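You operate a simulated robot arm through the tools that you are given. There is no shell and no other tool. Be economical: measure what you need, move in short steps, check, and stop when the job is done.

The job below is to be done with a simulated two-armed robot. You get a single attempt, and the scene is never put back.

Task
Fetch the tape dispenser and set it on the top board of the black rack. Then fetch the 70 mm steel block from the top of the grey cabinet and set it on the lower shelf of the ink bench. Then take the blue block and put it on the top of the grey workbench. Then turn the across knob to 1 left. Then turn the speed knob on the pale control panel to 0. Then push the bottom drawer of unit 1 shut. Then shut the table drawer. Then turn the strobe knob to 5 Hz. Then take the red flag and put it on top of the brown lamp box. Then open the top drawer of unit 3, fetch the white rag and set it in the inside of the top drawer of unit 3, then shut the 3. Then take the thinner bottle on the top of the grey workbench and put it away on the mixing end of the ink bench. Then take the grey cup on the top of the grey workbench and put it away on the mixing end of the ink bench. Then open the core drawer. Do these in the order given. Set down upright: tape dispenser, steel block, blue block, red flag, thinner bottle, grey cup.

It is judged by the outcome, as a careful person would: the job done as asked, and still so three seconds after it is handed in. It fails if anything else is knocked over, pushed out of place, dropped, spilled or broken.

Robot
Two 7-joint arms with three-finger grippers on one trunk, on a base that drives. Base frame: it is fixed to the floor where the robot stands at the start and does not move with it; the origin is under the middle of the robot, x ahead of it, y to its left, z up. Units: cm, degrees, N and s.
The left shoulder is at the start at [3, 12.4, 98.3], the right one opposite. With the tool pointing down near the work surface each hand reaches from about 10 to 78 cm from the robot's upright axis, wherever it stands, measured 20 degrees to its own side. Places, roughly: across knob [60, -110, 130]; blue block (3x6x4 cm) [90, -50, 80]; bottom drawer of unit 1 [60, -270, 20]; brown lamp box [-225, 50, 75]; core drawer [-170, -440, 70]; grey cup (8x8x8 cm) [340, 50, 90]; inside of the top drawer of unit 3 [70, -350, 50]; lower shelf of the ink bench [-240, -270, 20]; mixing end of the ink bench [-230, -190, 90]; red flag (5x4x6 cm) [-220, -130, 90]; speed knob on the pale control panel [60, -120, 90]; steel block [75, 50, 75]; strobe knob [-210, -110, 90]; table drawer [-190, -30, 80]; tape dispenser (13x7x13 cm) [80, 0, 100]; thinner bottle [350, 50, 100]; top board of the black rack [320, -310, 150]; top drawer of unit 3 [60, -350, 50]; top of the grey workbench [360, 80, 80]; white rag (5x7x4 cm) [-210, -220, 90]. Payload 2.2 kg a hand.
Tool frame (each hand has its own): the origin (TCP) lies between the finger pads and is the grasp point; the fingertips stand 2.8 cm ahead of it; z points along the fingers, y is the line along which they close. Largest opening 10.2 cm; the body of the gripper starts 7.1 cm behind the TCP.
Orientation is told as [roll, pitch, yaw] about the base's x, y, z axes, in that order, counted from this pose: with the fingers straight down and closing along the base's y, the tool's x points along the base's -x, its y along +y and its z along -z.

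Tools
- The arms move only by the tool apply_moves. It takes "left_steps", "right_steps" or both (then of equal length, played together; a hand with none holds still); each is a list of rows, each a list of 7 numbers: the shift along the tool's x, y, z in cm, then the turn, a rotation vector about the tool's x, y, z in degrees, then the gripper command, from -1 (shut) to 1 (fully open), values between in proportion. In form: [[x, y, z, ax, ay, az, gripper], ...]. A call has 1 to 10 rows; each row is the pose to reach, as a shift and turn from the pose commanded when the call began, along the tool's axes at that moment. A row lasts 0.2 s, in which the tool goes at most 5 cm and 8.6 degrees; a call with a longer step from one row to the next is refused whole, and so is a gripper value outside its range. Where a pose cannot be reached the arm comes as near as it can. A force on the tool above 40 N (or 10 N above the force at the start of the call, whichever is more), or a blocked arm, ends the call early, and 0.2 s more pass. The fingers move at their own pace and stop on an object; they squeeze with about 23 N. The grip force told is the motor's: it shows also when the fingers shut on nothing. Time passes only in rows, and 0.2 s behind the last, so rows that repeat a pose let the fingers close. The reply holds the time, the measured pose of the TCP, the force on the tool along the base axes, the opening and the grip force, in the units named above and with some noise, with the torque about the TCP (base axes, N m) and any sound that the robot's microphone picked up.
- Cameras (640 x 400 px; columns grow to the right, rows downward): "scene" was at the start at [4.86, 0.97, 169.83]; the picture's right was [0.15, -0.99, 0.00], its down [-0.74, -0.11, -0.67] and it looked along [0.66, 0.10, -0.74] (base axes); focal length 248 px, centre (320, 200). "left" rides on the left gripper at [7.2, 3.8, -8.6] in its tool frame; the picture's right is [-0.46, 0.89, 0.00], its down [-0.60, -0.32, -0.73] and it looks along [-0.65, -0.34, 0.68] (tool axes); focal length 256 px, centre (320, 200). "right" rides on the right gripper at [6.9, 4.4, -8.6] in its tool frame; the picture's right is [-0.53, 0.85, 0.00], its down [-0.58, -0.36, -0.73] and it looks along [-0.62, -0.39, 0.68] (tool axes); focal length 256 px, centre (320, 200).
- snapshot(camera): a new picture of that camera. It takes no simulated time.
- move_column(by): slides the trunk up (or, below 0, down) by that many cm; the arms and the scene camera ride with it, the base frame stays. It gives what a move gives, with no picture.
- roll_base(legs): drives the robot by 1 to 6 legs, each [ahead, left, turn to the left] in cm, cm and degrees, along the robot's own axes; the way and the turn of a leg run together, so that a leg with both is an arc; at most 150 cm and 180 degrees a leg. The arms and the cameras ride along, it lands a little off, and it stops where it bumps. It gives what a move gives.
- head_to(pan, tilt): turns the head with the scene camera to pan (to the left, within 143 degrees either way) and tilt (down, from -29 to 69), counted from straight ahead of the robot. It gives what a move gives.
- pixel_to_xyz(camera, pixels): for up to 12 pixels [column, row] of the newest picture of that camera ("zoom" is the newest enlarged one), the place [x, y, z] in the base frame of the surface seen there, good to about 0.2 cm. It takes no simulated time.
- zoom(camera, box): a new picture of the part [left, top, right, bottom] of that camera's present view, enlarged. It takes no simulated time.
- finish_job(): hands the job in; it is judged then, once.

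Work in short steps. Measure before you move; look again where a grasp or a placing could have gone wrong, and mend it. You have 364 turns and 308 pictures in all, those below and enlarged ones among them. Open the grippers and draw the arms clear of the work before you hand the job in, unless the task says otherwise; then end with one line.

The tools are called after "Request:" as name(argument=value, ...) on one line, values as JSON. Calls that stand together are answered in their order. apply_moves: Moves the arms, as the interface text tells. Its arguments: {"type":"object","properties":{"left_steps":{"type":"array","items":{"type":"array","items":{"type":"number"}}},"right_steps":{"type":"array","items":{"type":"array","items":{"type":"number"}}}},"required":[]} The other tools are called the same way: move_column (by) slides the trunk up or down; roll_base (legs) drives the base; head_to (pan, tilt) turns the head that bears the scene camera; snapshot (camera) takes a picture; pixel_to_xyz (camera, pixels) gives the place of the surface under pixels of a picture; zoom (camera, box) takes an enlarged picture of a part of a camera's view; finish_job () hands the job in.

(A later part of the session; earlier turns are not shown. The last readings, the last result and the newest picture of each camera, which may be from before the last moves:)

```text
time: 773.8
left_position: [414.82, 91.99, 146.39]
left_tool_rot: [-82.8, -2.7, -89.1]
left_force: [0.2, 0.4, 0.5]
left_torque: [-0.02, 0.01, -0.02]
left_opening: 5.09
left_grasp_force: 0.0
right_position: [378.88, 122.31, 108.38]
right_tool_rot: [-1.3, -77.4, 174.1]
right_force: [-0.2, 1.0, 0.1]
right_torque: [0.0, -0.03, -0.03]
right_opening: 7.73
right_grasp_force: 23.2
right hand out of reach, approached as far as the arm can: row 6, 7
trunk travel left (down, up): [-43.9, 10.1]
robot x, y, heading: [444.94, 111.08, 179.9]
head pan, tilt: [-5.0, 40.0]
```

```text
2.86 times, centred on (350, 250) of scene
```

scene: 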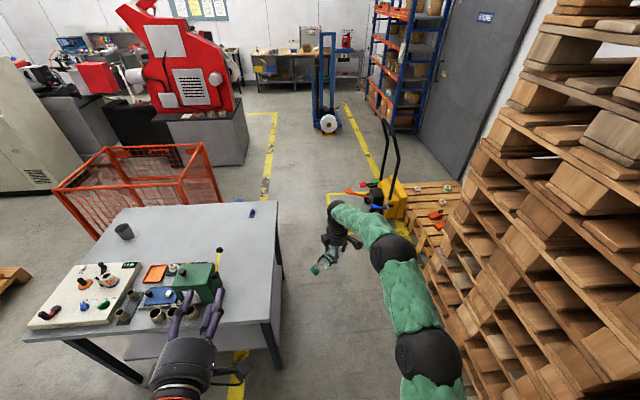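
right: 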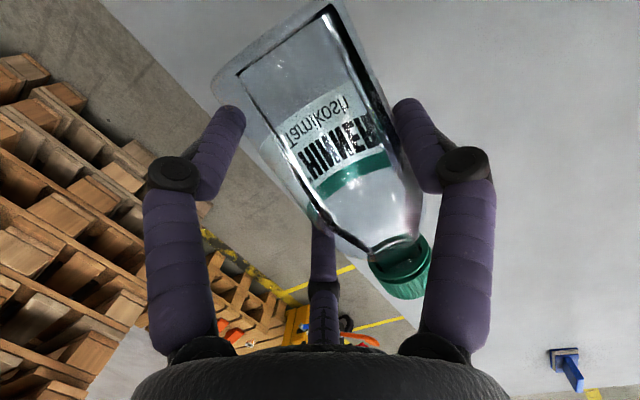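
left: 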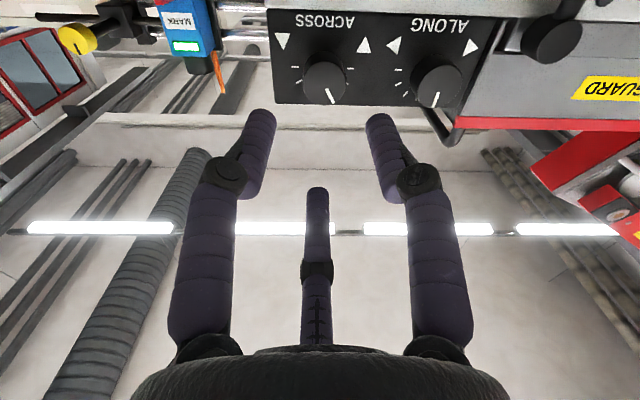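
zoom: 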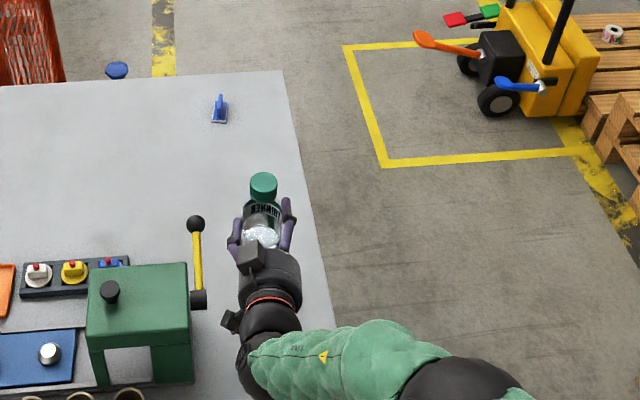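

The bottle is upright in the hand. I back off, strafe away from the press (toward +y), and drive round to the front.

Request:
roll_base(legs=[[-10, 0, 0], [0, -67, 0]])

Request:
roll_base(legs=[[150, 0, 0], [100, 0, 0]])

Request:
snapshot(camera="right")

```text
time: 778.3
left_position: [424.75, 160.41, 146.45]
left_tool_rot: [-82.9, -2.8, -88.6]
left_force: [-0.2, 0.0, 0.3]
left_torque: [-0.02, 0.02, -0.04]
left_opening: 5.14
left_grasp_force: 0.0
right_position: [388.58, 190.41, 108.3]
right_tool_rot: [-1.2, -77.5, 174.4]
right_force: [0.3, 0.0, -0.7]
right_torque: [0.03, 0.0, -0.01]
right_opening: 7.74
right_grasp_force: 22.9
trunk travel left (down, up): [-43.9, 10.1]
robot x, y, heading: [455.12, 179.5, -179.6]
head pan, tilt: [-5.0, 40.0]
```

```text
time: 790.5
left_position: [174.55, 159.9, 146.43]
left_tool_rot: [-82.8, -2.7, -89.7]
left_force: [0.2, 0.2, -0.5]
left_torque: [0.0, -0.03, -0.02]
left_opening: 5.11
left_grasp_force: 0.0
right_position: [139.05, 190.62, 108.27]
right_tool_rot: [-1.2, -77.4, 173.4]
right_force: [-0.5, -0.2, -1.1]
right_torque: [0.08, -0.01, -0.02]
right_opening: 7.75
right_grasp_force: 22.5
trunk travel left (down, up): [-43.9, 10.1]
robot x, y, heading: [205.31, 178.59, 179.1]
head pan, tilt: [-5.0, 40.0]
```

```text
71 pictures are left
```

right: 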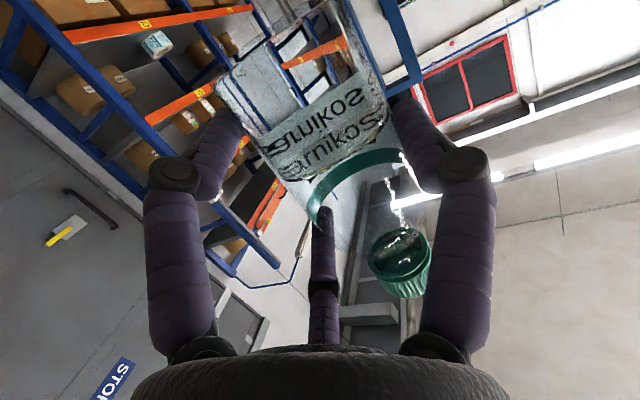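

Still firmly held (7.75). I continue: left 60, then forward past machine 1, then along to the ink bench.

Request:
roll_base(legs=[[0, 62, 0.9], [150, 0, 0], [115, 0, 0]])

Request:
roll_base(legs=[[0, 150, 0], [0, 150, 0]])

Request:
head_to(pan=-5, tilt=35)

Request:
snapshot(camera="scene")

```text
time: 806.5
left_position: [-88.07, 88.3, 146.42]
left_tool_rot: [-82.9, -2.7, -87.2]
left_force: [-0.6, -0.2, -0.7]
left_torque: [-0.04, 0.01, 0.02]
left_opening: 5.14
left_grasp_force: 0.1
right_position: [-124.84, 117.59, 108.32]
right_tool_rot: [-1.2, -77.4, 175.8]
right_force: [-0.2, -1.3, -2.1]
right_torque: [0.05, 0.0, -0.01]
right_opening: 7.75
right_grasp_force: 22.6
trunk travel left (down, up): [-43.9, 10.1]
robot x, y, heading: [-58.08, 108.56, -178.2]
head pan, tilt: [-5.0, 40.0]
```

```text
time: 821.0
left_position: [-80.3, -212.64, 146.36]
left_tool_rot: [-82.8, -2.7, -86.6]
left_force: [-0.7, 0.8, 0.0]
left_torque: [0.02, 0.02, -0.01]
left_opening: 5.1
left_grasp_force: 0.1
right_position: [-117.66, -183.73, 108.26]
right_tool_rot: [-1.2, -77.4, 176.4]
right_force: [0.1, -0.7, -1.4]
right_torque: [0.03, -0.03, 0.03]
right_opening: 7.71
right_grasp_force: 23.1
trunk travel left (down, up): [-43.9, 10.1]
robot x, y, heading: [-50.79, -192.26, -177.5]
head pan, tilt: [-5.0, 40.0]
```

```text
time: 821.6
left_position: [-80.43, -212.65, 146.52]
left_tool_rot: [-82.9, -2.7, -86.6]
left_force: [0.9, -0.4, 0.5]
left_torque: [0.01, 0.01, -0.02]
left_opening: 5.1
left_grasp_force: 0.0
right_position: [-117.55, -183.75, 108.24]
right_tool_rot: [-1.2, -77.4, 176.4]
right_force: [-0.3, -0.4, -1.5]
right_torque: [0.0, -0.03, 0.04]
right_opening: 7.69
right_grasp_force: 22.7
trunk travel left (down, up): [-43.9, 10.1]
robot x, y, heading: [-50.82, -191.93, -177.7]
head pan, tilt: [-5.0, 35.0]
```

```text
70 pictures are left
```

scene: 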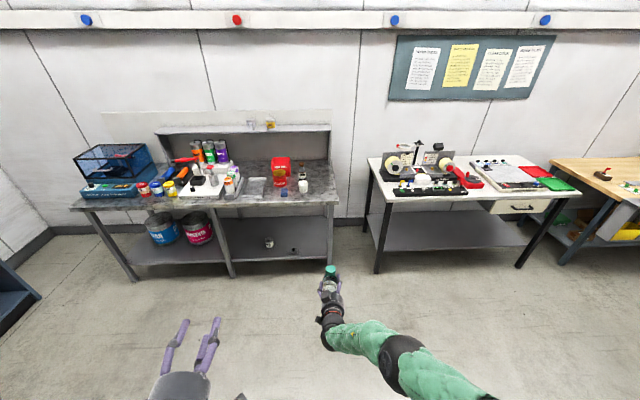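

I zoom on the bench's right end to choose the spot.

Request:
zoom(camera="scene", box=[240, 140, 350, 220])

Request:
pixel_to_xyz(camera="zoom", pixels=[[360, 255], [345, 240], [420, 310], [510, 305], [490, 250], [400, 320], [470, 270], [380, 230], [430, 230]])

```text
5.00 times, centred on (295, 180) of scene
```

zoom: 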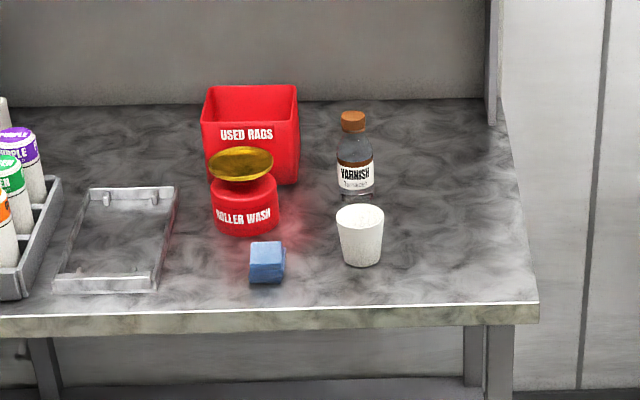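

```text
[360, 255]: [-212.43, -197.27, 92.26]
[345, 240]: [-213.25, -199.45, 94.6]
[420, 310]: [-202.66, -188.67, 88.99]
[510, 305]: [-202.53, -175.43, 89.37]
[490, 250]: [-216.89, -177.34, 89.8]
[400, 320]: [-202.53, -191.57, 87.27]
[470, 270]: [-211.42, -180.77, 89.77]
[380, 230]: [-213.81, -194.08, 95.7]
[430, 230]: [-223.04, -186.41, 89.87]
```

Free spot at ≈(−209,−184), right of the white beaker. I straighten and drive in, keeping the bottle above the bench.

Request:
roll_base(legs=[[0, 0, -2.3], [80, 0, 0]])

Request:
snapshot(camera="scene")

```text
time: 826.3
left_position: [-160.54, -211.27, 146.39]
left_tool_rot: [-82.9, -2.7, -89.0]
left_force: [-0.3, -0.1, -0.5]
left_torque: [0.04, 0.04, 0.01]
left_opening: 5.1
left_grasp_force: 0.1
right_position: [-196.45, -180.97, 108.34]
right_tool_rot: [-1.3, -77.3, 174.0]
right_force: [0.0, 0.4, -1.3]
right_torque: [0.03, 0.0, 0.01]
right_opening: 7.69
right_grasp_force: 22.8
trunk travel left (down, up): [-43.9, 10.1]
robot x, y, heading: [-130.6, -192.15, 179.6]
head pan, tilt: [-5.0, 35.0]
```

```text
68 pictures are left
```

scene: 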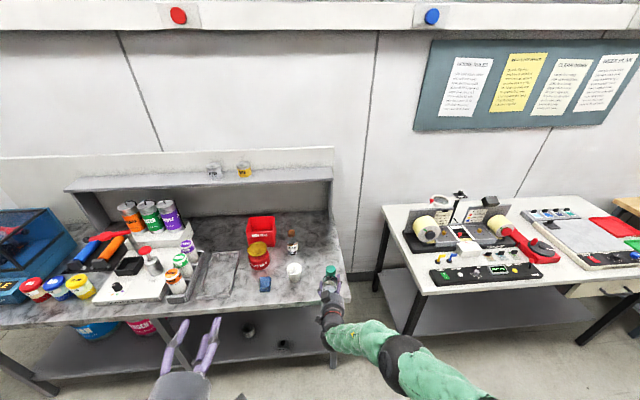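

I drive 10.7 cm further, 2.5 left, then lower with the column.

Request:
roll_base(legs=[[10.7, 2.3, 0]])

Request:
move_column(by=-10.5)

Request:
zoom(camera="scene", box=[240, 200, 400, 320])

Request:
snapshot(camera="right")

```text
time: 827.5
left_position: [-171.19, -213.72, 146.5]
left_tool_rot: [-83.0, -2.7, -89.2]
left_force: [-0.4, -0.6, 0.3]
left_torque: [-0.02, 0.01, -0.05]
left_opening: 5.11
left_grasp_force: 0.1
right_position: [-206.98, -183.07, 108.17]
right_tool_rot: [-1.1, -77.3, 174.0]
right_force: [-1.1, -0.5, -1.7]
right_torque: [0.01, -0.02, -0.02]
right_opening: 7.71
right_grasp_force: 23.1
trunk travel left (down, up): [-43.9, 10.1]
robot x, y, heading: [-140.62, -194.34, 179.9]
head pan, tilt: [-5.0, 35.0]
```

```text
time: 828.8
left_position: [-171.11, -213.53, 136.01]
left_tool_rot: [-82.8, -2.7, -89.2]
left_force: [-0.7, 0.4, 0.3]
left_torque: [-0.01, 0.01, -0.04]
left_opening: 5.11
left_grasp_force: 0.0
right_position: [-206.96, -183.16, 97.85]
right_tool_rot: [-1.2, -77.4, 173.9]
right_force: [0.3, -0.1, -1.5]
right_torque: [-0.03, -0.02, 0.03]
right_opening: 7.71
right_grasp_force: 22.9
trunk travel left (down, up): [-33.4, 20.6]
robot x, y, heading: [-140.95, -194.77, 179.9]
head pan, tilt: [-5.0, 35.0]
```

```text
3.33 times, centred on (320, 260) of scene
```

zoom: 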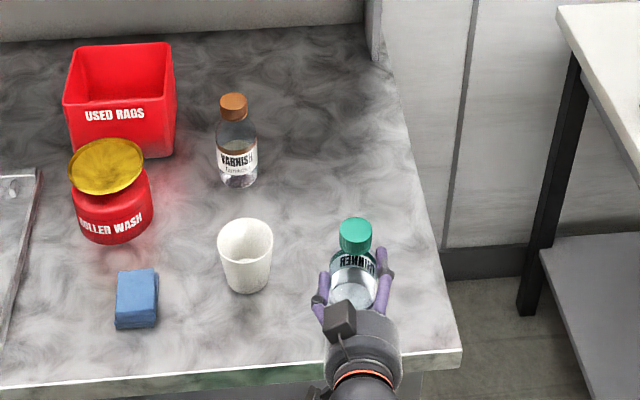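

```text
66 pictures are left
```

right: 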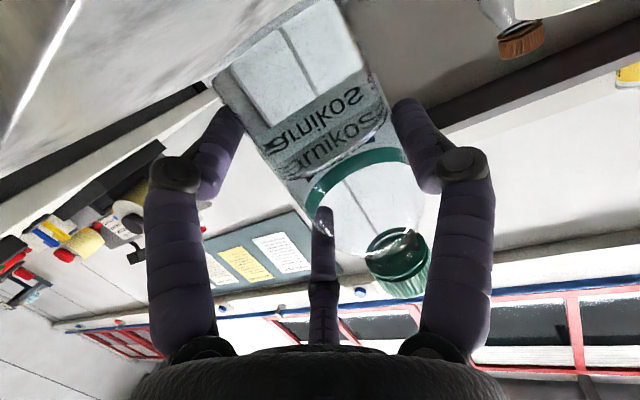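

Bottle is vertical over the spot. I lower 2.2 cm more and then in small amounts.

Request:
move_column(by=-2.2)

Request:
move_column(by=-0.5)

```text
time: 829.5
left_position: [-171.04, -213.61, 133.79]
left_tool_rot: [-82.8, -2.7, -89.2]
left_force: [1.0, 0.4, -0.1]
left_torque: [-0.01, 0.03, 0.01]
left_opening: 5.12
left_grasp_force: 0.0
right_position: [-207.11, -182.99, 96.23]
right_tool_rot: [-1.3, -78.0, 173.9]
right_force: [-2.9, -1.1, 15.1]
right_torque: [0.07, 0.47, 0.07]
right_opening: 7.69
right_grasp_force: 23.3
trunk travel left (down, up): [-31.2, 22.8]
robot x, y, heading: [-140.76, -194.1, 180.0]
head pan, tilt: [-5.0, 35.0]
```

```text
time: 830.1
left_position: [-170.79, -213.64, 133.4]
left_tool_rot: [-83.0, -2.7, -89.1]
left_force: [-0.5, -0.4, 0.1]
left_torque: [-0.02, 0.01, 0.0]
left_opening: 5.12
left_grasp_force: 0.1
right_position: [-207.17, -183.13, 95.7]
right_tool_rot: [-1.3, -78.3, 173.7]
right_force: [-3.0, -3.4, 35.8]
right_torque: [0.02, 0.67, -0.01]
right_opening: 7.8
right_grasp_force: 23.2
trunk travel left (down, up): [-30.7, 23.3]
robot x, y, heading: [-140.66, -194.32, 179.9]
head pan, tilt: [-5.0, 35.0]
```

The force acts under the bottle, so it's standing. I relieve a little and open.

Request:
move_column(by=0.4)

Request:
apply_moves(right_steps=[[0, 0, 0, 0, 0, 0, 0.3], [0, 0, 0, 0, 0, 0, 0.7], [0, 0, 0, 0, 0, 0, 1], [0, 0, 0, 0, 0, 0, 1]])

Request:
zoom(camera="scene", box=[240, 200, 400, 320])

```text
time: 830.6
left_position: [-171.08, -213.63, 133.77]
left_tool_rot: [-83.1, -2.7, -89.1]
left_force: [0.7, -0.3, -0.5]
left_torque: [-0.01, -0.02, -0.02]
left_opening: 5.12
left_grasp_force: 0.0
right_position: [-206.98, -183.19, 95.89]
right_tool_rot: [-1.1, -77.8, 173.7]
right_force: [-8.8, -3.1, 24.8]
right_torque: [-0.3, 0.82, 0.01]
right_opening: 7.79
right_grasp_force: 22.8
trunk travel left (down, up): [-31.1, 22.9]
robot x, y, heading: [-140.65, -194.25, 179.8]
head pan, tilt: [-5.0, 35.0]
```

```text
time: 831.6
left_position: [-171.08, -213.6, 133.62]
left_tool_rot: [-82.9, -2.8, -89.3]
left_force: [-0.5, -0.3, 0.6]
left_torque: [0.0, -0.01, 0.03]
left_opening: 5.09
left_grasp_force: 0.0
right_position: [-206.74, -183.18, 95.3]
right_tool_rot: [-1.3, -77.2, 174.1]
right_force: [-0.7, -0.5, 1.2]
right_torque: [-0.03, -0.03, 0.0]
right_opening: 10.23
right_grasp_force: 0.0
trunk travel left (down, up): [-31.1, 22.9]
robot x, y, heading: [-140.61, -194.25, 179.9]
head pan, tilt: [-5.0, 35.0]
```

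```text
3.33 times, centred on (320, 260) of scene
```

zoom: 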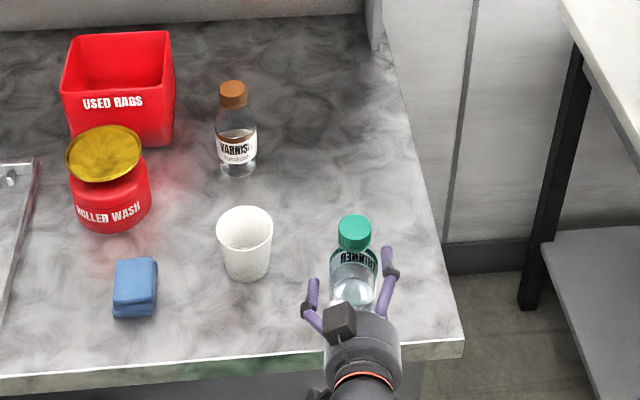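

The bottle stands upright. I back out straight 35 cm and verify.

Request:
roll_base(legs=[[-35, 0, 0]])

Request:
zoom(camera="scene", box=[240, 180, 400, 300])

Request:
pixel_to_xyz(camera="zoom", pixels=[[315, 135], [330, 145], [340, 120], [330, 90], [330, 180]])

```text
time: 833.9
left_position: [-135.57, -213.61, 133.77]
left_tool_rot: [-82.9, -2.7, -89.5]
left_force: [1.0, -0.1, -0.1]
left_torque: [0.0, 0.01, 0.0]
left_opening: 5.12
left_grasp_force: 0.1
right_position: [-171.38, -183.07, 95.57]
right_tool_rot: [-1.2, -77.4, 173.7]
right_force: [-0.5, -0.4, -0.5]
right_torque: [0.0, -0.01, 0.02]
right_opening: 10.22
right_grasp_force: 0.1
trunk travel left (down, up): [-31.1, 22.9]
robot x, y, heading: [-105.29, -194.5, 179.8]
head pan, tilt: [-5.0, 35.0]
```

```text
3.33 times, centred on (320, 240) of scene
```

zoom: 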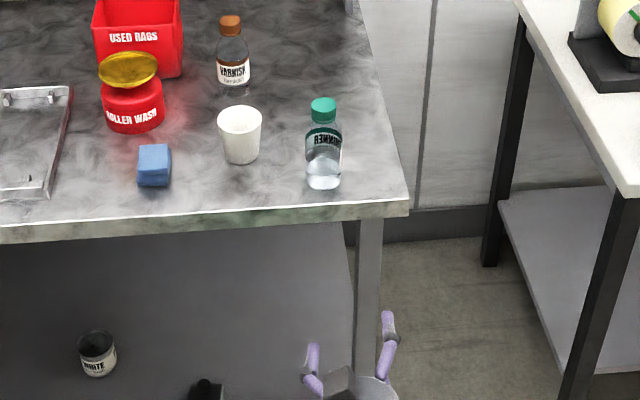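

```text
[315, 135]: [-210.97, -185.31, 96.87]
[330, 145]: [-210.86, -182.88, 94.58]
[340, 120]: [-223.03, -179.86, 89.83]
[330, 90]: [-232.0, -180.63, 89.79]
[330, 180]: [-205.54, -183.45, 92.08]
```

The bottle stands on the mixing end. Next the grey cup. I set the right hand to a 30° forward tilt, raise the column, and drive back round (reverse of the same lane).

Request:
apply_moves(right_steps=[[0, 0, 0, 0, 8, 0, 1], [0, 0, 0, 0, 16, 0, 1], [0, 0, 0, 0, 24, 0, 1], [0, 0, 0, 0, 32, 0, 1], [0, 0, 0, 0, 40, 0, 1], [0, 0, 0, 0, 47, 0, 1]])

Request:
move_column(by=20)

Request:
roll_base(legs=[[0, -150, 0], [0, -150, 0], [0, -18, 0], [-150, 0, 0], [-150, 0, 0]])

Request:
roll_base(legs=[[0, -56, 0.2], [-150, 0, 0], [-110, 0, 0]])

```text
time: 835.3
left_position: [-135.76, -213.68, 133.67]
left_tool_rot: [-83.0, -2.7, -89.4]
left_force: [0.0, -0.3, 0.4]
left_torque: [0.01, 0.01, 0.0]
left_opening: 5.12
left_grasp_force: 0.0
right_position: [-171.44, -183.09, 95.4]
right_tool_rot: [-0.3, -30.2, 172.8]
right_force: [0.6, -0.4, -0.2]
right_torque: [0.0, -0.03, -0.05]
right_opening: 10.19
right_grasp_force: 0.1
trunk travel left (down, up): [-31.1, 22.9]
robot x, y, heading: [-105.29, -194.69, 179.5]
head pan, tilt: [-5.0, 35.0]
```

```text
time: 837.5
left_position: [-135.61, -213.66, 153.64]
left_tool_rot: [-83.0, -2.7, -89.5]
left_force: [0.6, -0.3, 0.6]
left_torque: [0.01, 0.04, 0.05]
left_opening: 5.14
left_grasp_force: 0.1
right_position: [-171.42, -183.0, 115.4]
right_tool_rot: [-0.3, -30.3, 172.6]
right_force: [0.0, -0.2, 0.1]
right_torque: [0.01, -0.01, 0.02]
right_opening: 10.2
right_grasp_force: 0.0
trunk travel left (down, up): [-51.1, 2.9]
robot x, y, heading: [-105.11, -194.44, 179.7]
head pan, tilt: [-5.0, 35.0]
```

```text
time: 867.2
left_position: [161.27, 113.51, 153.64]
left_tool_rot: [-82.9, -2.6, -88.0]
left_force: [0.2, 0.0, 0.0]
left_torque: [-0.01, -0.01, 0.0]
left_opening: 5.11
left_grasp_force: 0.0
right_position: [124.76, 143.37, 115.43]
right_tool_rot: [-0.3, -30.4, 174.0]
right_force: [-0.9, 0.1, -0.3]
right_torque: [0.01, -0.02, -0.01]
right_opening: 10.19
right_grasp_force: 0.1
trunk travel left (down, up): [-51.1, 2.9]
robot x, y, heading: [191.45, 133.1, -179.2]
head pan, tilt: [-5.0, 35.0]
```

```text
time: 873.2
left_position: [202.94, 169.36, 153.81]
left_tool_rot: [-83.1, -2.7, -85.6]
left_force: [0.6, -0.1, 0.2]
left_torque: [-0.01, 0.02, -0.04]
left_opening: 5.11
left_grasp_force: 0.0
right_position: [165.0, 197.59, 115.87]
right_tool_rot: [-0.3, -30.7, 176.5]
right_force: [0.9, -0.5, 0.2]
right_torque: [0.02, 0.02, -0.01]
right_opening: 10.18
right_grasp_force: 0.1
trunk travel left (down, up): [-51.1, 2.9]
robot x, y, heading: [232.09, 190.52, -176.8]
head pan, tilt: [-5.0, 35.0]
stopped in leg 2: the robot was blocked; the commanded pose is now the measured one
```

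Drifted too near the yellow pallet truck and stopped. I ease off, shift to y≈172 and straighten, then continue.

Request:
roll_base(legs=[[5, 0, 0], [0, 18, -3.2], [-150, 0, 0], [-74, 0, 0]])

Request:
head_to(pan=-25, tilt=40)

Request:
snapshot(camera="scene")

```text
time: 885.9
left_position: [421.26, 154.02, 153.66]
left_tool_rot: [-82.9, -2.6, -88.7]
left_force: [0.9, -1.0, 0.4]
left_torque: [0.02, -0.02, 0.0]
left_opening: 5.07
left_grasp_force: 0.1
right_position: [385.18, 184.24, 115.56]
right_tool_rot: [-0.3, -30.5, 173.3]
right_force: [0.0, -0.4, 0.5]
right_torque: [-0.02, 0.02, 0.01]
right_opening: 10.21
right_grasp_force: 0.1
trunk travel left (down, up): [-51.1, 2.9]
robot x, y, heading: [451.81, 173.71, -179.5]
head pan, tilt: [-5.0, 35.0]
```

```text
time: 886.7
left_position: [421.33, 153.95, 153.79]
left_tool_rot: [-82.9, -2.6, -88.6]
left_force: [0.2, 0.0, -0.1]
left_torque: [0.0, -0.01, 0.01]
left_opening: 5.09
left_grasp_force: 0.1
right_position: [385.01, 184.35, 115.54]
right_tool_rot: [-0.3, -30.5, 173.4]
right_force: [0.3, 0.4, 0.3]
right_torque: [0.03, -0.01, -0.02]
right_opening: 10.19
right_grasp_force: 0.2
trunk travel left (down, up): [-51.1, 2.9]
robot x, y, heading: [451.43, 173.6, -179.6]
head pan, tilt: [-25.0, 40.0]
```

```text
63 pictures are left
```

scene: 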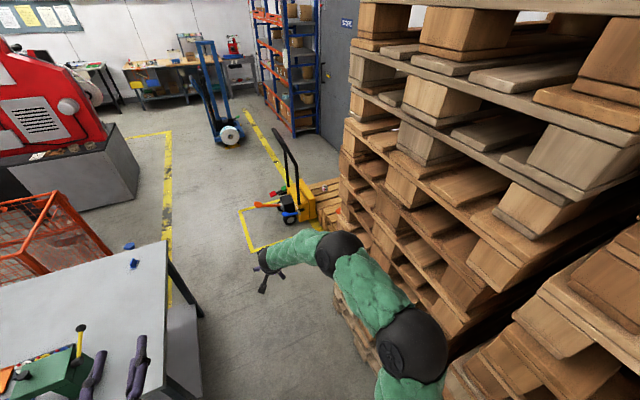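

I strafe to y≈38 (hand z 115 clears the press at 104) and look at the cup.

Request:
roll_base(legs=[[0, 136, -0.4]])

Request:
head_to(pan=0, tilt=40)

Request:
snapshot(camera="scene")

```text
time: 893.5
left_position: [420.53, 19.07, 153.72]
left_tool_rot: [-83.0, -2.7, -89.7]
left_force: [-0.3, 0.1, -0.7]
left_torque: [0.0, -0.02, 0.02]
left_opening: 5.09
left_grasp_force: 0.1
right_position: [384.81, 50.09, 115.69]
right_tool_rot: [-0.3, -30.5, 172.3]
right_force: [-1.4, -1.2, -0.2]
right_torque: [0.0, -0.01, -0.02]
right_opening: 10.19
right_grasp_force: 0.2
trunk travel left (down, up): [-51.1, 2.9]
robot x, y, heading: [450.61, 38.06, 179.4]
head pan, tilt: [-25.0, 40.0]
```

```text
time: 894.4
left_position: [420.53, 19.14, 153.7]
left_tool_rot: [-83.0, -2.7, -89.7]
left_force: [0.1, -0.6, -0.2]
left_torque: [0.0, 0.02, 0.02]
left_opening: 5.09
left_grasp_force: 0.0
right_position: [384.9, 50.05, 115.6]
right_tool_rot: [-0.2, -30.5, 172.3]
right_force: [0.4, -0.5, -0.4]
right_torque: [-0.02, 0.01, 0.0]
right_opening: 10.22
right_grasp_force: 0.0
trunk travel left (down, up): [-51.1, 2.9]
robot x, y, heading: [451.03, 38.04, 179.2]
head pan, tilt: [0.0, 40.0]
```

```text
62 pictures are left
```

scene: 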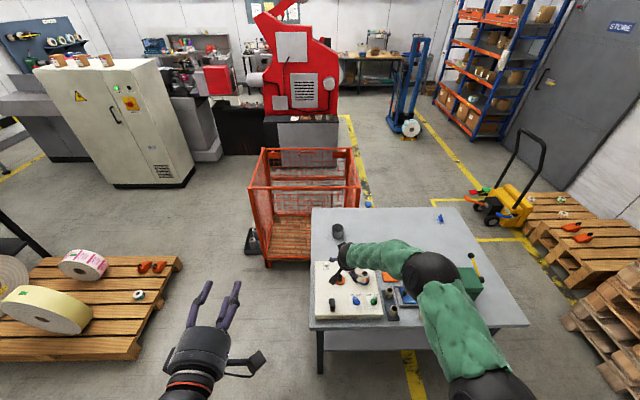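

Request:
zoom(camera="scene", box=[310, 205, 370, 255])

Request:
pixel_to_xyz(camera="zoom", pixels=[[180, 160], [260, 162], [222, 148], [222, 180], [222, 215], [222, 255], [178, 175], [265, 175], [240, 200]])

```text
8.00 times, centred on (340, 230) of scene
```

zoom: 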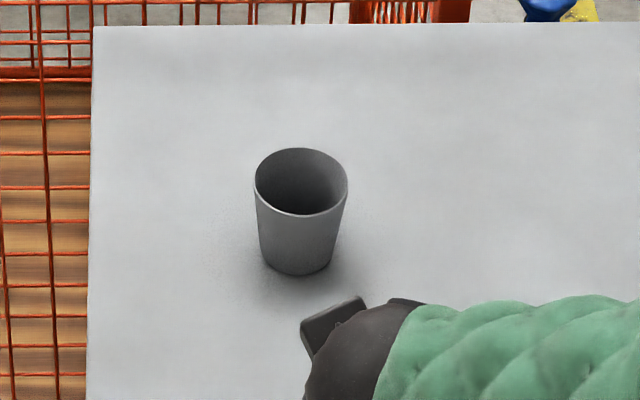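

```text
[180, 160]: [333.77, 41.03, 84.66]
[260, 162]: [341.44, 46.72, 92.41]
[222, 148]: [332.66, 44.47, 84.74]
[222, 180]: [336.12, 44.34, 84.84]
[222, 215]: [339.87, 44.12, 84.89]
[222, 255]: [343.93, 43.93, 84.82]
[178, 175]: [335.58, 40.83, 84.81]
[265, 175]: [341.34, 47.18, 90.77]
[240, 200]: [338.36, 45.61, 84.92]
```

Request:
pixel_to_xyz(camera="zoom", pixels=[[256, 185], [346, 182], [300, 150], [300, 213], [260, 240], [335, 250], [300, 270], [296, 240]])

```text
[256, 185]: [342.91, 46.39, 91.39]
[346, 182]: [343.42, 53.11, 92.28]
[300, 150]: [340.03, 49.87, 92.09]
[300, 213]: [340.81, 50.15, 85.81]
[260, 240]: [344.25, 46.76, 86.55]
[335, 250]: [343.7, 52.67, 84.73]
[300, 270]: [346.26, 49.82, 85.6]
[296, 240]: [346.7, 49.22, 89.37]
```

Cup centre ≈(343.5,49.8), rim z 92.4, Ø≈7. I reduce the tilt to 18°, bring the base to x≈427.5, and test the reach above the cup.

Request:
apply_moves(right_steps=[[0, 0, 0, 0, 6, 0, 1], [0, 0, 0, 0, 12, 0, 1]])

Request:
roll_base(legs=[[23, 0, 0.6]])

Request:
apply_moves(right_steps=[[-4, 0, -1.3, 0, 0, 0, 1], [-8, 0, -2.6, 0, 0, 0, 1], [-12, 0, -1.5, 0, 0, 0, 1], [-14, 0, 1, 0, 0, 0, 1]])

Request:
snapshot(camera="right")

```text
time: 895.0
left_position: [420.37, 19.18, 153.72]
left_tool_rot: [-82.8, -2.6, -89.6]
left_force: [-0.4, 0.1, -0.1]
left_torque: [-0.01, -0.01, 0.01]
left_opening: 5.09
left_grasp_force: 0.1
right_position: [384.84, 49.94, 115.69]
right_tool_rot: [-0.1, -18.4, 172.2]
right_force: [0.8, -0.7, 0.4]
right_torque: [0.01, 0.0, 0.01]
right_opening: 10.2
right_grasp_force: 0.1
trunk travel left (down, up): [-51.1, 2.9]
robot x, y, heading: [451.32, 37.86, 179.3]
head pan, tilt: [0.0, 40.0]
```

```text
time: 896.7
left_position: [397.95, 18.9, 153.68]
left_tool_rot: [-83.0, -2.7, -89.1]
left_force: [-0.8, 0.2, -0.3]
left_torque: [-0.01, -0.01, -0.02]
left_opening: 5.11
left_grasp_force: 0.1
right_position: [361.98, 49.68, 115.57]
right_tool_rot: [-0.1, -18.5, 172.8]
right_force: [0.8, 1.0, -0.2]
right_torque: [0.0, -0.01, -0.01]
right_opening: 10.2
right_grasp_force: 0.1
trunk travel left (down, up): [-51.1, 2.9]
robot x, y, heading: [428.25, 37.99, 179.6]
head pan, tilt: [0.0, 40.0]
```

```text
time: 897.7
left_position: [397.88, 19.03, 153.65]
left_tool_rot: [-82.9, -2.6, -89.1]
left_force: [-0.1, 0.0, 0.0]
left_torque: [-0.01, 0.01, 0.01]
left_opening: 5.07
left_grasp_force: 0.0
right_position: [348.54, 51.14, 119.03]
right_tool_rot: [-0.2, -18.5, 172.6]
right_force: [-0.5, -1.1, 0.8]
right_torque: [-0.01, 0.02, 0.02]
right_opening: 10.21
right_grasp_force: 0.1
trunk travel left (down, up): [-51.1, 2.9]
robot x, y, heading: [428.51, 38.21, 179.8]
head pan, tilt: [0.0, 40.0]
```

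```text
60 pictures are left
```

right: 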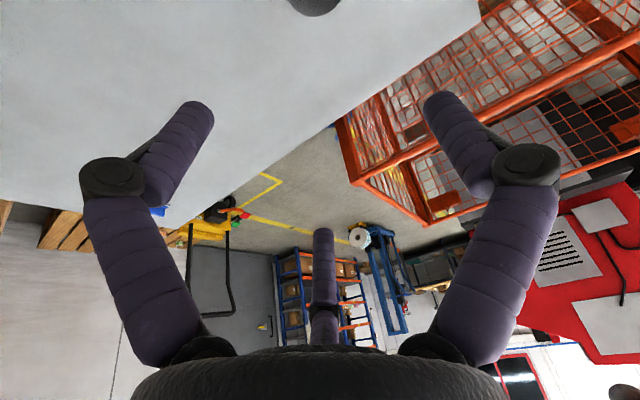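

Reach works. I lower the column 13, align with the cup and go down along the tilted axis partway, then look.

Request:
move_column(by=-13)

Request:
apply_moves(right_steps=[[0.3, 1, 2, 0, 0, 0, 1], [0.5, 1.9, 4, 0, 0, 0, 1], [0.5, 1.9, 7, 0, 0, 0, 1]])

Request:
snapshot(camera="right")

```text
time: 899.3
left_position: [397.9, 18.95, 140.69]
left_tool_rot: [-83.0, -2.7, -89.1]
left_force: [-0.2, -0.6, 0.4]
left_torque: [-0.03, -0.01, 0.01]
left_opening: 5.08
left_grasp_force: 0.1
right_position: [348.59, 51.25, 106.26]
right_tool_rot: [-0.2, -18.6, 172.6]
right_force: [0.2, 0.3, -0.6]
right_torque: [-0.02, 0.0, 0.02]
right_opening: 10.2
right_grasp_force: 0.1
trunk travel left (down, up): [-38.1, 15.9]
robot x, y, heading: [428.45, 37.98, 180.1]
head pan, tilt: [0.0, 40.0]
```

```text
time: 900.1
left_position: [397.72, 18.98, 140.74]
left_tool_rot: [-82.9, -2.7, -89.1]
left_force: [-1.2, -1.6, -0.7]
left_torque: [-0.01, -0.03, -0.01]
left_opening: 5.1
left_grasp_force: 0.1
right_position: [346.48, 49.44, 99.31]
right_tool_rot: [-0.2, -18.5, 172.7]
right_force: [-1.6, 0.5, 1.1]
right_torque: [-0.05, -0.09, 0.04]
right_opening: 10.21
right_grasp_force: 0.0
trunk travel left (down, up): [-38.1, 15.9]
robot x, y, heading: [428.12, 38.15, 179.9]
head pan, tilt: [0.0, 40.0]
```

```text
59 pictures are left
```

right: 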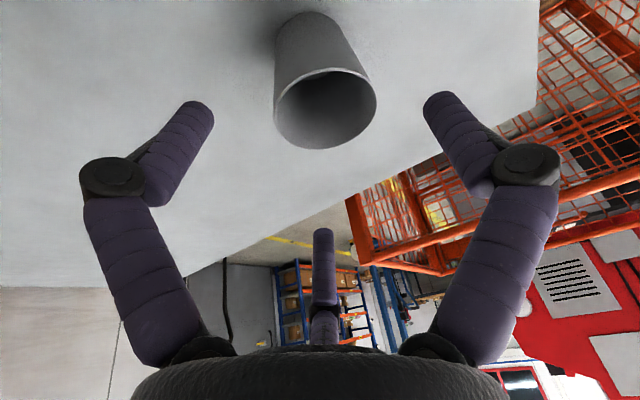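

Request:
pixel_to_xyz(camera="right", pixels=[[277, 110], [375, 97], [322, 71], [328, 146], [290, 82], [368, 125]])

```text
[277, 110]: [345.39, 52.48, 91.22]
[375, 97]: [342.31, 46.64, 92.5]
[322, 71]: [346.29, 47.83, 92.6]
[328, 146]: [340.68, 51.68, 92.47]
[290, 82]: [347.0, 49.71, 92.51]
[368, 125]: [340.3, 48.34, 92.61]
```

Rim centre ≈(343.6,49.8). I go down the remaining 8.6 cm and close.

Request:
apply_moves(right_steps=[[0.1, 0, 3, 0, 0, 0, 1], [0.2, 0, 6, 0, 0, 0, 1], [0.2, 0, 8.5, 0, 0, 0, 1]])

Request:
apply_moves(right_steps=[[0, 0, 0, 0, 0, 0, 0.7], [0, 0, 0, 0, 0, 0, 0.4], [0, 0, 0, 0, 0, 0, 0], [0, 0, 0, 0, 0, 0, -0.6], [0, 0, 0, 0, 0, 0, -1], [0, 0, 0, 0, 0, 0, -1]])

Request:
snapshot(camera="right")

```text
time: 900.9
left_position: [397.77, 18.99, 140.64]
left_tool_rot: [-82.9, -2.7, -89.1]
left_force: [-1.5, 0.0, -0.6]
left_torque: [0.0, 0.03, -0.03]
left_opening: 5.08
left_grasp_force: 0.1
right_position: [347.7, 48.78, 91.91]
right_tool_rot: [-0.2, -18.5, 172.8]
right_force: [-0.5, -0.4, 0.9]
right_torque: [-0.04, -0.06, 0.01]
right_opening: 10.2
right_grasp_force: 0.0
right hand out of reach, approached as far as the arm can: row 1, 2, 3
trunk travel left (down, up): [-38.1, 15.9]
robot x, y, heading: [427.94, 38.1, 179.8]
head pan, tilt: [0.0, 40.0]
```

```text
time: 902.3
left_position: [397.82, 18.89, 140.68]
left_tool_rot: [-83.1, -2.7, -89.1]
left_force: [-0.4, 0.5, 0.7]
left_torque: [0.02, -0.01, -0.01]
left_opening: 5.1
left_grasp_force: 0.0
right_position: [347.8, 48.63, 91.97]
right_tool_rot: [-0.2, -18.5, 172.8]
right_force: [-0.3, 0.2, -0.9]
right_torque: [0.0, -0.01, 0.03]
right_opening: 0.63
right_grasp_force: 22.8
trunk travel left (down, up): [-38.1, 15.9]
robot x, y, heading: [428.23, 38.14, 179.9]
head pan, tilt: [0.0, 40.0]
```

```text
58 pictures are left
```

right: 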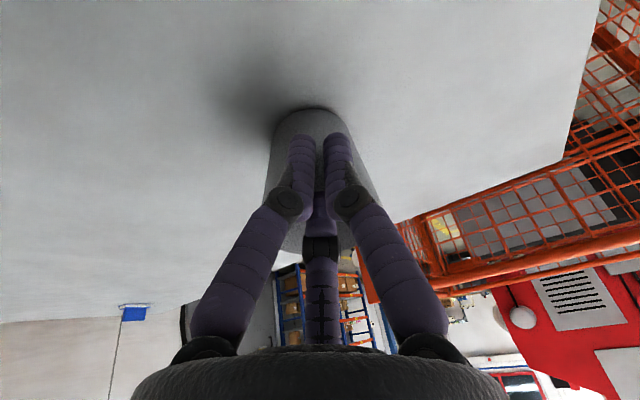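

The reach fell short and the fingers pinched the cup's near wall. I open, raise clear along the axis, and look down to see how close the base is to the table.

Request:
apply_moves(right_steps=[[0, 0, 0, 0, 0, 0, -0.5], [0, 0, 0, 0, 0, 0, 0.2], [0, 0, 0, 0, 0, 0, 0.6], [0, 0, 0, 0, 0, 0, 0.6], [0, 0, -3, 0, 0, 0, 0.6], [0, 0, -7, 0, 0, 0, 0.6], [0, 0, -10, 0, 0, 0, 0.6]])

Request:
head_to(pan=0, tilt=68)

Request:
snapshot(camera="scene")

Request:
snapshot(camera="right")

```text
time: 903.9
left_position: [397.92, 18.93, 140.76]
left_tool_rot: [-82.8, -2.7, -89.1]
left_force: [0.0, 0.9, 0.0]
left_torque: [0.03, -0.03, -0.01]
left_opening: 5.13
left_grasp_force: 0.1
right_position: [348.47, 48.05, 99.07]
right_tool_rot: [-0.2, -18.4, 172.7]
right_force: [0.7, -0.2, -0.2]
right_torque: [-0.01, 0.01, 0.01]
right_opening: 8.15
right_grasp_force: 0.0
right hand out of reach, approached as far as the arm can: row 6, 7
trunk travel left (down, up): [-38.1, 15.9]
robot x, y, heading: [428.17, 38.06, 179.7]
head pan, tilt: [0.0, 40.0]
```

```text
time: 904.8
left_position: [397.84, 18.83, 140.74]
left_tool_rot: [-83.1, -2.7, -89.1]
left_force: [-0.5, -0.2, 0.0]
left_torque: [0.0, -0.04, 0.01]
left_opening: 5.08
left_grasp_force: 0.1
right_position: [348.5, 48.05, 98.97]
right_tool_rot: [-0.2, -18.5, 172.8]
right_force: [1.2, -0.3, -0.5]
right_torque: [-0.02, 0.01, 0.0]
right_opening: 8.19
right_grasp_force: 0.1
trunk travel left (down, up): [-38.1, 15.9]
robot x, y, heading: [428.56, 38.03, 179.7]
head pan, tilt: [0.0, 68.0]
```

```text
57 pictures are left
```

scene: 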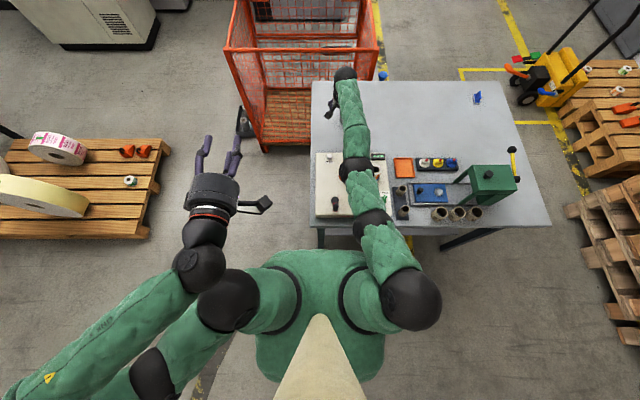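

```text
56 pictures are left
```

right: 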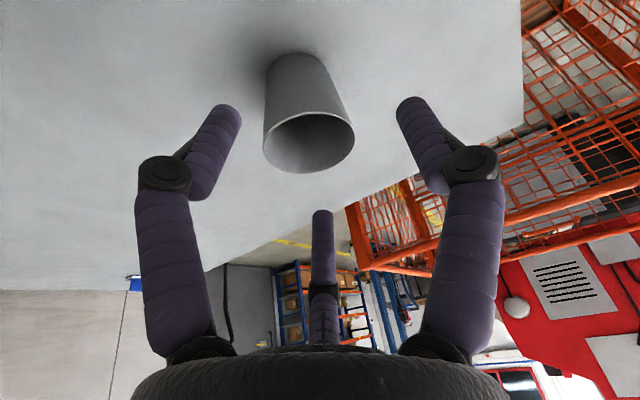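

The cup stands fine. I consider approaching from the bench's right side instead; I measure the cage and pallet corners there.

Request:
pixel_to_xyz(camera="scene", pixels=[[266, 150], [228, 60], [150, 238], [175, 145], [312, 225], [313, 85], [240, 200], [245, 130], [300, 255], [250, 300]])

```text
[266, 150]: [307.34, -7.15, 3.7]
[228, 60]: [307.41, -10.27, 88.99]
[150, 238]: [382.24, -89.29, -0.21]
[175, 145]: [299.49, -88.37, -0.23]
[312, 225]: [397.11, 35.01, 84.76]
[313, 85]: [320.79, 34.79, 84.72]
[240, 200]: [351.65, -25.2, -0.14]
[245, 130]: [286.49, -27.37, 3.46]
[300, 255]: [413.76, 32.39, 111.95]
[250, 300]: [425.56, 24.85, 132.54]
```

The right side is free: I can stand at about (340,−15) facing +y with the cup only ~65 cm ahead. I raise the hand, back off, turn and strafe there.

Request:
move_column(by=15)

Request:
apply_moves(right_steps=[[4, 0, 0, 0, 5, 0, 0.6], [8, 0, 0, 0, 10, 0, 0.6], [12, 0, 0, 0, 15, 0, 0.6], [16, 0, 0, 0, 18.5, 0, 0.6]])

Request:
roll_base(legs=[[-24, 0, 0], [0, 53, 0], [0, 0, -90]])

Request:
head_to(pan=20, tilt=50)

Request:
snapshot(camera="scene")

```text
time: 906.6
left_position: [397.95, 18.99, 155.63]
left_tool_rot: [-82.9, -2.7, -89.1]
left_force: [0.2, -0.5, 0.7]
left_torque: [0.05, 0.01, 0.01]
left_opening: 5.13
left_grasp_force: 0.0
right_position: [348.43, 48.09, 113.88]
right_tool_rot: [-0.2, -18.5, 172.8]
right_force: [-1.0, -0.7, 0.2]
right_torque: [0.0, 0.0, 0.02]
right_opening: 8.16
right_grasp_force: 0.1
trunk travel left (down, up): [-53.1, 0.9]
robot x, y, heading: [428.17, 38.04, 180.1]
head pan, tilt: [0.0, 68.0]
```

```text
time: 907.6
left_position: [397.96, 18.94, 155.72]
left_tool_rot: [-83.1, -2.7, -89.1]
left_force: [-0.6, 0.2, 0.1]
left_torque: [0.02, 0.0, -0.02]
left_opening: 5.11
left_grasp_force: 0.0
right_position: [355.61, 47.17, 112.77]
right_tool_rot: [-0.3, 0.2, 172.7]
right_force: [-0.3, -0.5, 0.1]
right_torque: [0.02, 0.0, 0.0]
right_opening: 8.16
right_grasp_force: 0.1
right hand out of reach, approached as far as the arm can: row 1, 2, 3, 4
trunk travel left (down, up): [-53.1, 0.9]
robot x, y, heading: [428.19, 38.3, 179.7]
head pan, tilt: [0.0, 68.0]
```

```text
time: 915.8
left_position: [431.6, 14.79, 155.7]
left_tool_rot: [-83.1, -2.7, -177.0]
left_force: [-0.4, 0.4, -0.8]
left_torque: [0.02, -0.02, 0.01]
left_opening: 5.12
left_grasp_force: 0.1
right_position: [458.24, 57.99, 112.8]
right_tool_rot: [-0.3, 0.2, 84.8]
right_force: [-1.1, 0.5, -0.2]
right_torque: [0.0, 0.02, 0.0]
right_opening: 8.16
right_grasp_force: 0.0
trunk travel left (down, up): [-53.1, 0.9]
robot x, y, heading: [451.9, -14.93, 91.9]
head pan, tilt: [0.0, 68.0]
```

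```text
time: 916.6
left_position: [431.58, 14.77, 155.54]
left_tool_rot: [-83.0, -2.7, -177.0]
left_force: [-0.3, 0.0, 0.4]
left_torque: [-0.01, 0.03, 0.01]
left_opening: 5.11
left_grasp_force: 0.1
right_position: [458.18, 57.97, 112.87]
right_tool_rot: [-0.4, 0.1, 84.7]
right_force: [0.8, -0.2, -0.9]
right_torque: [0.02, 0.02, 0.0]
right_opening: 8.15
right_grasp_force: 0.1
trunk travel left (down, up): [-53.1, 0.9]
robot x, y, heading: [451.75, -15.02, 92.0]
head pan, tilt: [20.0, 50.0]
```

```text
55 pictures are left
```

scene: 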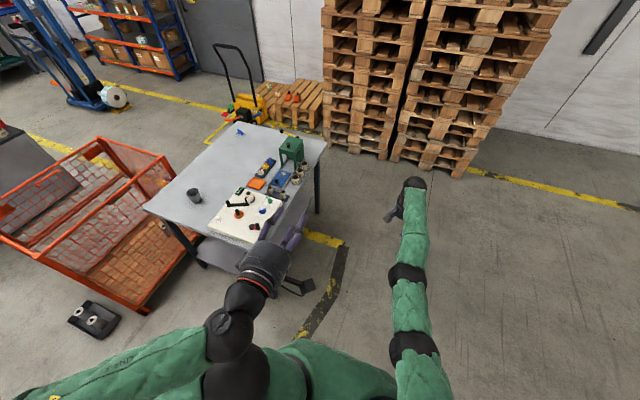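

I strafe left to x≈340, adjusting the heading, then look with the hand camera.

Request:
roll_base(legs=[[0, 112, -2]])

Request:
apply_moves(right_steps=[[3, 1, 2, 0, 0, 0, 1], [6, 2, 4, 0, 0, 0, 1], [8, 3, 6, 0, 0, 0, 1]])

Request:
snapshot(camera="right")

```text
time: 922.3
left_position: [321.42, 15.18, 155.73]
left_tool_rot: [-82.9, -2.8, 179.9]
left_force: [-0.5, 0.3, 0.1]
left_torque: [0.03, 0.01, -0.01]
left_opening: 5.1
left_grasp_force: 0.1
right_position: [350.32, 56.82, 112.77]
right_tool_rot: [-0.3, 0.3, 81.6]
right_force: [-0.2, 0.4, -0.4]
right_torque: [0.03, -0.03, 0.02]
right_opening: 8.16
right_grasp_force: 0.0
trunk travel left (down, up): [-53.1, 0.9]
robot x, y, heading: [339.9, -15.42, 88.8]
head pan, tilt: [20.0, 50.0]
```

```text
time: 923.1
left_position: [321.37, 15.31, 155.72]
left_tool_rot: [-83.0, -2.6, 180.0]
left_force: [0.4, 0.0, -1.5]
left_torque: [0.04, 0.02, -0.01]
left_opening: 5.11
left_grasp_force: 0.0
right_position: [348.47, 56.7, 113.37]
right_tool_rot: [-0.4, 0.3, 81.6]
right_force: [0.0, 0.0, 0.5]
right_torque: [-0.01, 0.04, 0.04]
right_opening: 10.22
right_grasp_force: 0.1
right hand out of reach, approached as far as the arm can: row 1, 2, 3
trunk travel left (down, up): [-53.1, 0.9]
robot x, y, heading: [339.83, -15.41, 88.7]
head pan, tilt: [20.0, 50.0]
```

```text
54 pictures are left
```

right: 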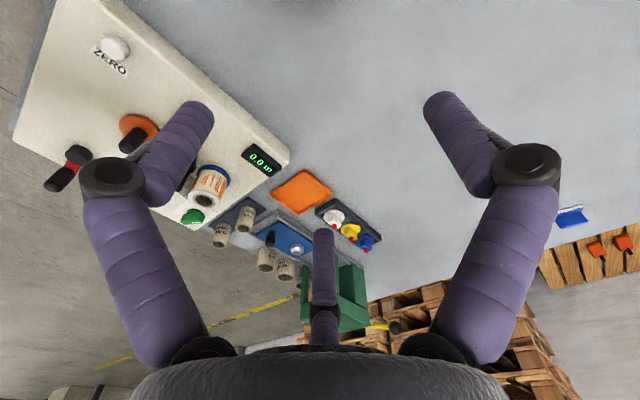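

The commanded pose was beyond reach; I pull further back toward the robot.

Request:
apply_moves(right_steps=[[4, 0, 0, 0, 0, 0, 1], [8, 0, 0, 0, 0, 0, 1], [12, 0, 0, 0, 0, 0, 1]])

```text
time: 923.9
left_position: [321.31, 15.22, 155.75]
left_tool_rot: [-83.0, -2.6, 179.7]
left_force: [0.8, -0.3, 0.3]
left_torque: [-0.02, 0.02, -0.01]
left_opening: 5.1
left_grasp_force: 0.0
right_position: [346.34, 56.45, 114.32]
right_tool_rot: [-0.3, 0.2, 81.6]
right_force: [0.4, 0.1, 0.3]
right_torque: [-0.02, 0.01, -0.02]
right_opening: 10.21
right_grasp_force: 0.1
right hand out of reach, approached as far as the arm can: row 1, 2, 3
trunk travel left (down, up): [-53.1, 0.9]
robot x, y, heading: [339.94, -15.35, 88.7]
head pan, tilt: [20.0, 50.0]
```

Request:
apply_moves(right_steps=[[4, 0, 1, 0, 0, 0, 1], [8, 0, 2, 0, 0, 0, 1], [12, 0, 3, 0, 0, 0, 1], [16, 0, 4, 0, 0, 0, 1], [20, 0, 5, 0, 0, 0, 1]])

```text
time: 925.1
left_position: [321.28, 15.32, 155.65]
left_tool_rot: [-83.0, -2.6, 179.8]
left_force: [-0.7, -0.4, 0.6]
left_torque: [0.01, 0.02, 0.01]
left_opening: 5.08
left_grasp_force: 0.0
right_position: [343.94, 56.02, 115.13]
right_tool_rot: [-0.4, 0.3, 81.6]
right_force: [0.0, 0.4, 0.4]
right_torque: [0.0, 0.01, -0.01]
right_opening: 10.2
right_grasp_force: 0.1
right hand out of reach, approached as far as the arm can: row 1, 2, 3, 4, 5
trunk travel left (down, up): [-53.1, 0.9]
robot x, y, heading: [340.01, -15.77, 88.9]
head pan, tilt: [20.0, 50.0]
```

The commanded point is still ~20 cm beyond reach; I command further back.

Request:
apply_moves(right_steps=[[4.5, 0, 0, 0, 0, 0, 1], [9, 0, 0, 0, 0, 0, 1], [13.5, 0, 0, 0, 0, 0, 1], [18, 0, 0, 0, 0, 0, 1], [22.5, 0, 0, 0, 0, 0, 1], [27, 0, 0, 0, 0, 0, 1]])

```text
time: 926.5
left_position: [321.25, 15.03, 155.65]
left_tool_rot: [-83.0, -2.7, 179.8]
left_force: [0.1, 1.0, -0.4]
left_torque: [0.02, 0.0, -0.01]
left_opening: 5.06
left_grasp_force: 0.1
right_position: [337.89, 54.76, 117.31]
right_tool_rot: [-0.3, 0.3, 81.6]
right_force: [0.3, 0.2, -0.2]
right_torque: [0.01, 0.01, 0.0]
right_opening: 10.2
right_grasp_force: 0.0
right hand out of reach, approached as far as the arm can: row 1, 2, 3, 4, 5, 6
trunk travel left (down, up): [-53.1, 0.9]
robot x, y, heading: [339.78, -15.55, 88.6]
head pan, tilt: [20.0, 50.0]
```

Nearly there: 16 cm further back and 8 cm right.

Request:
apply_moves(right_steps=[[4, -2, 0, 0, 0, 0, 1], [8, -4, 0, 0, 0, 0, 1], [12, -6, 0, 0, 0, 0, 1], [16, -8, 0, 0, 0, 0, 1], [18, -8, 0, 0, 0, 0, 1]])

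Request:
snapshot(camera="right")

```text
time: 927.7
left_position: [321.26, 15.2, 155.67]
left_tool_rot: [-83.1, -2.7, 179.8]
left_force: [0.2, -0.2, 0.3]
left_torque: [-0.02, 0.01, -0.01]
left_opening: 5.11
left_grasp_force: 0.1
right_position: [337.84, 54.71, 117.28]
right_tool_rot: [-0.2, 0.1, 81.6]
right_force: [0.2, -0.2, 1.1]
right_torque: [0.02, 0.0, -0.01]
right_opening: 10.21
right_grasp_force: 0.0
right hand out of reach, approached as far as the arm can: row 1, 2, 3, 4, 5
trunk travel left (down, up): [-53.1, 0.9]
robot x, y, heading: [339.78, -15.45, 88.7]
head pan, tilt: [20.0, 50.0]
```

```text
53 pictures are left
```

right: 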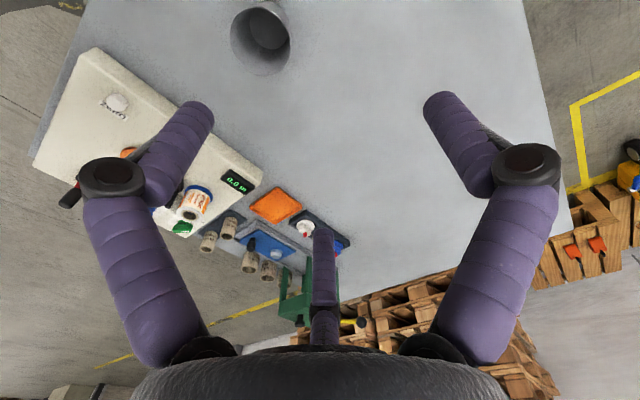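

Request:
apply_moves(right_steps=[[4, 0, 0, 0, 0, 0, 1], [8, 0, 0, 0, 0, 0, 1], [12, 0, 0, 0, 0, 0, 1], [16, 0, 0, 0, 0, 0, 1]])

```text
time: 928.7
left_position: [321.24, 15.33, 155.66]
left_tool_rot: [-82.9, -2.7, 179.9]
left_force: [0.5, -0.5, 0.2]
left_torque: [0.03, -0.03, -0.01]
left_opening: 5.09
left_grasp_force: 0.1
right_position: [333.47, 53.46, 118.8]
right_tool_rot: [-0.2, 0.2, 81.5]
right_force: [-0.1, 0.2, 0.1]
right_torque: [-0.02, -0.03, -0.06]
right_opening: 10.22
right_grasp_force: 0.1
right hand out of reach, approached as far as the arm can: row 1, 2, 3, 4
trunk travel left (down, up): [-53.1, 0.9]
robot x, y, heading: [339.8, -15.25, 88.8]
head pan, tilt: [20.0, 50.0]
```

By extrapolating, the commanded pose is about (329,68,122). I command the difference to a point above the cup.

Request:
apply_moves(right_steps=[[2.6, -2.8, 2, 0, 0, 0, 1], [5.3, -5.6, 4, 0, 0, 0, 1], [8, -8.4, 6, 0, 0, 0, 1], [10.6, -11.1, 8, 0, 0, 0, 1], [13.3, -13.9, 10, 0, 0, 0, 1], [15.9, -16.7, 12, 0, 0, 0, 1]])

Request:
snapshot(camera="right")

```text
time: 930.1
left_position: [321.32, 15.46, 155.66]
left_tool_rot: [-82.9, -2.7, 179.9]
left_force: [0.1, 0.0, 0.1]
left_torque: [0.01, 0.0, 0.02]
left_opening: 5.12
left_grasp_force: 0.1
right_position: [342.02, 55.8, 115.82]
right_tool_rot: [-0.3, 0.4, 81.6]
right_force: [-0.1, -0.2, 0.2]
right_torque: [0.02, 0.01, -0.01]
right_opening: 10.2
right_grasp_force: 0.0
right hand out of reach, approached as far as the arm can: row 1, 2, 3, 4, 5, 6
trunk travel left (down, up): [-53.1, 0.9]
robot x, y, heading: [340.41, -15.47, 88.6]
head pan, tilt: [20.0, 50.0]
```

```text
52 pictures are left
```

right: 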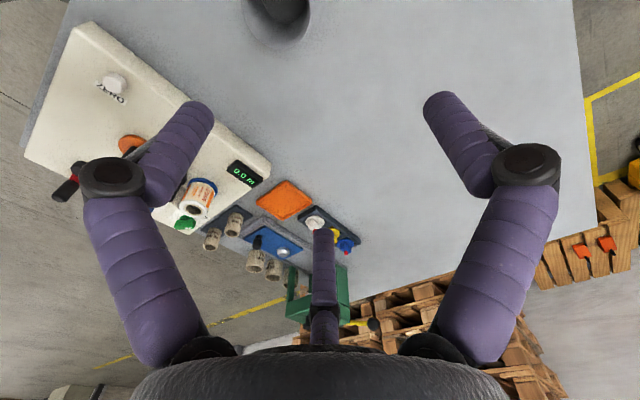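

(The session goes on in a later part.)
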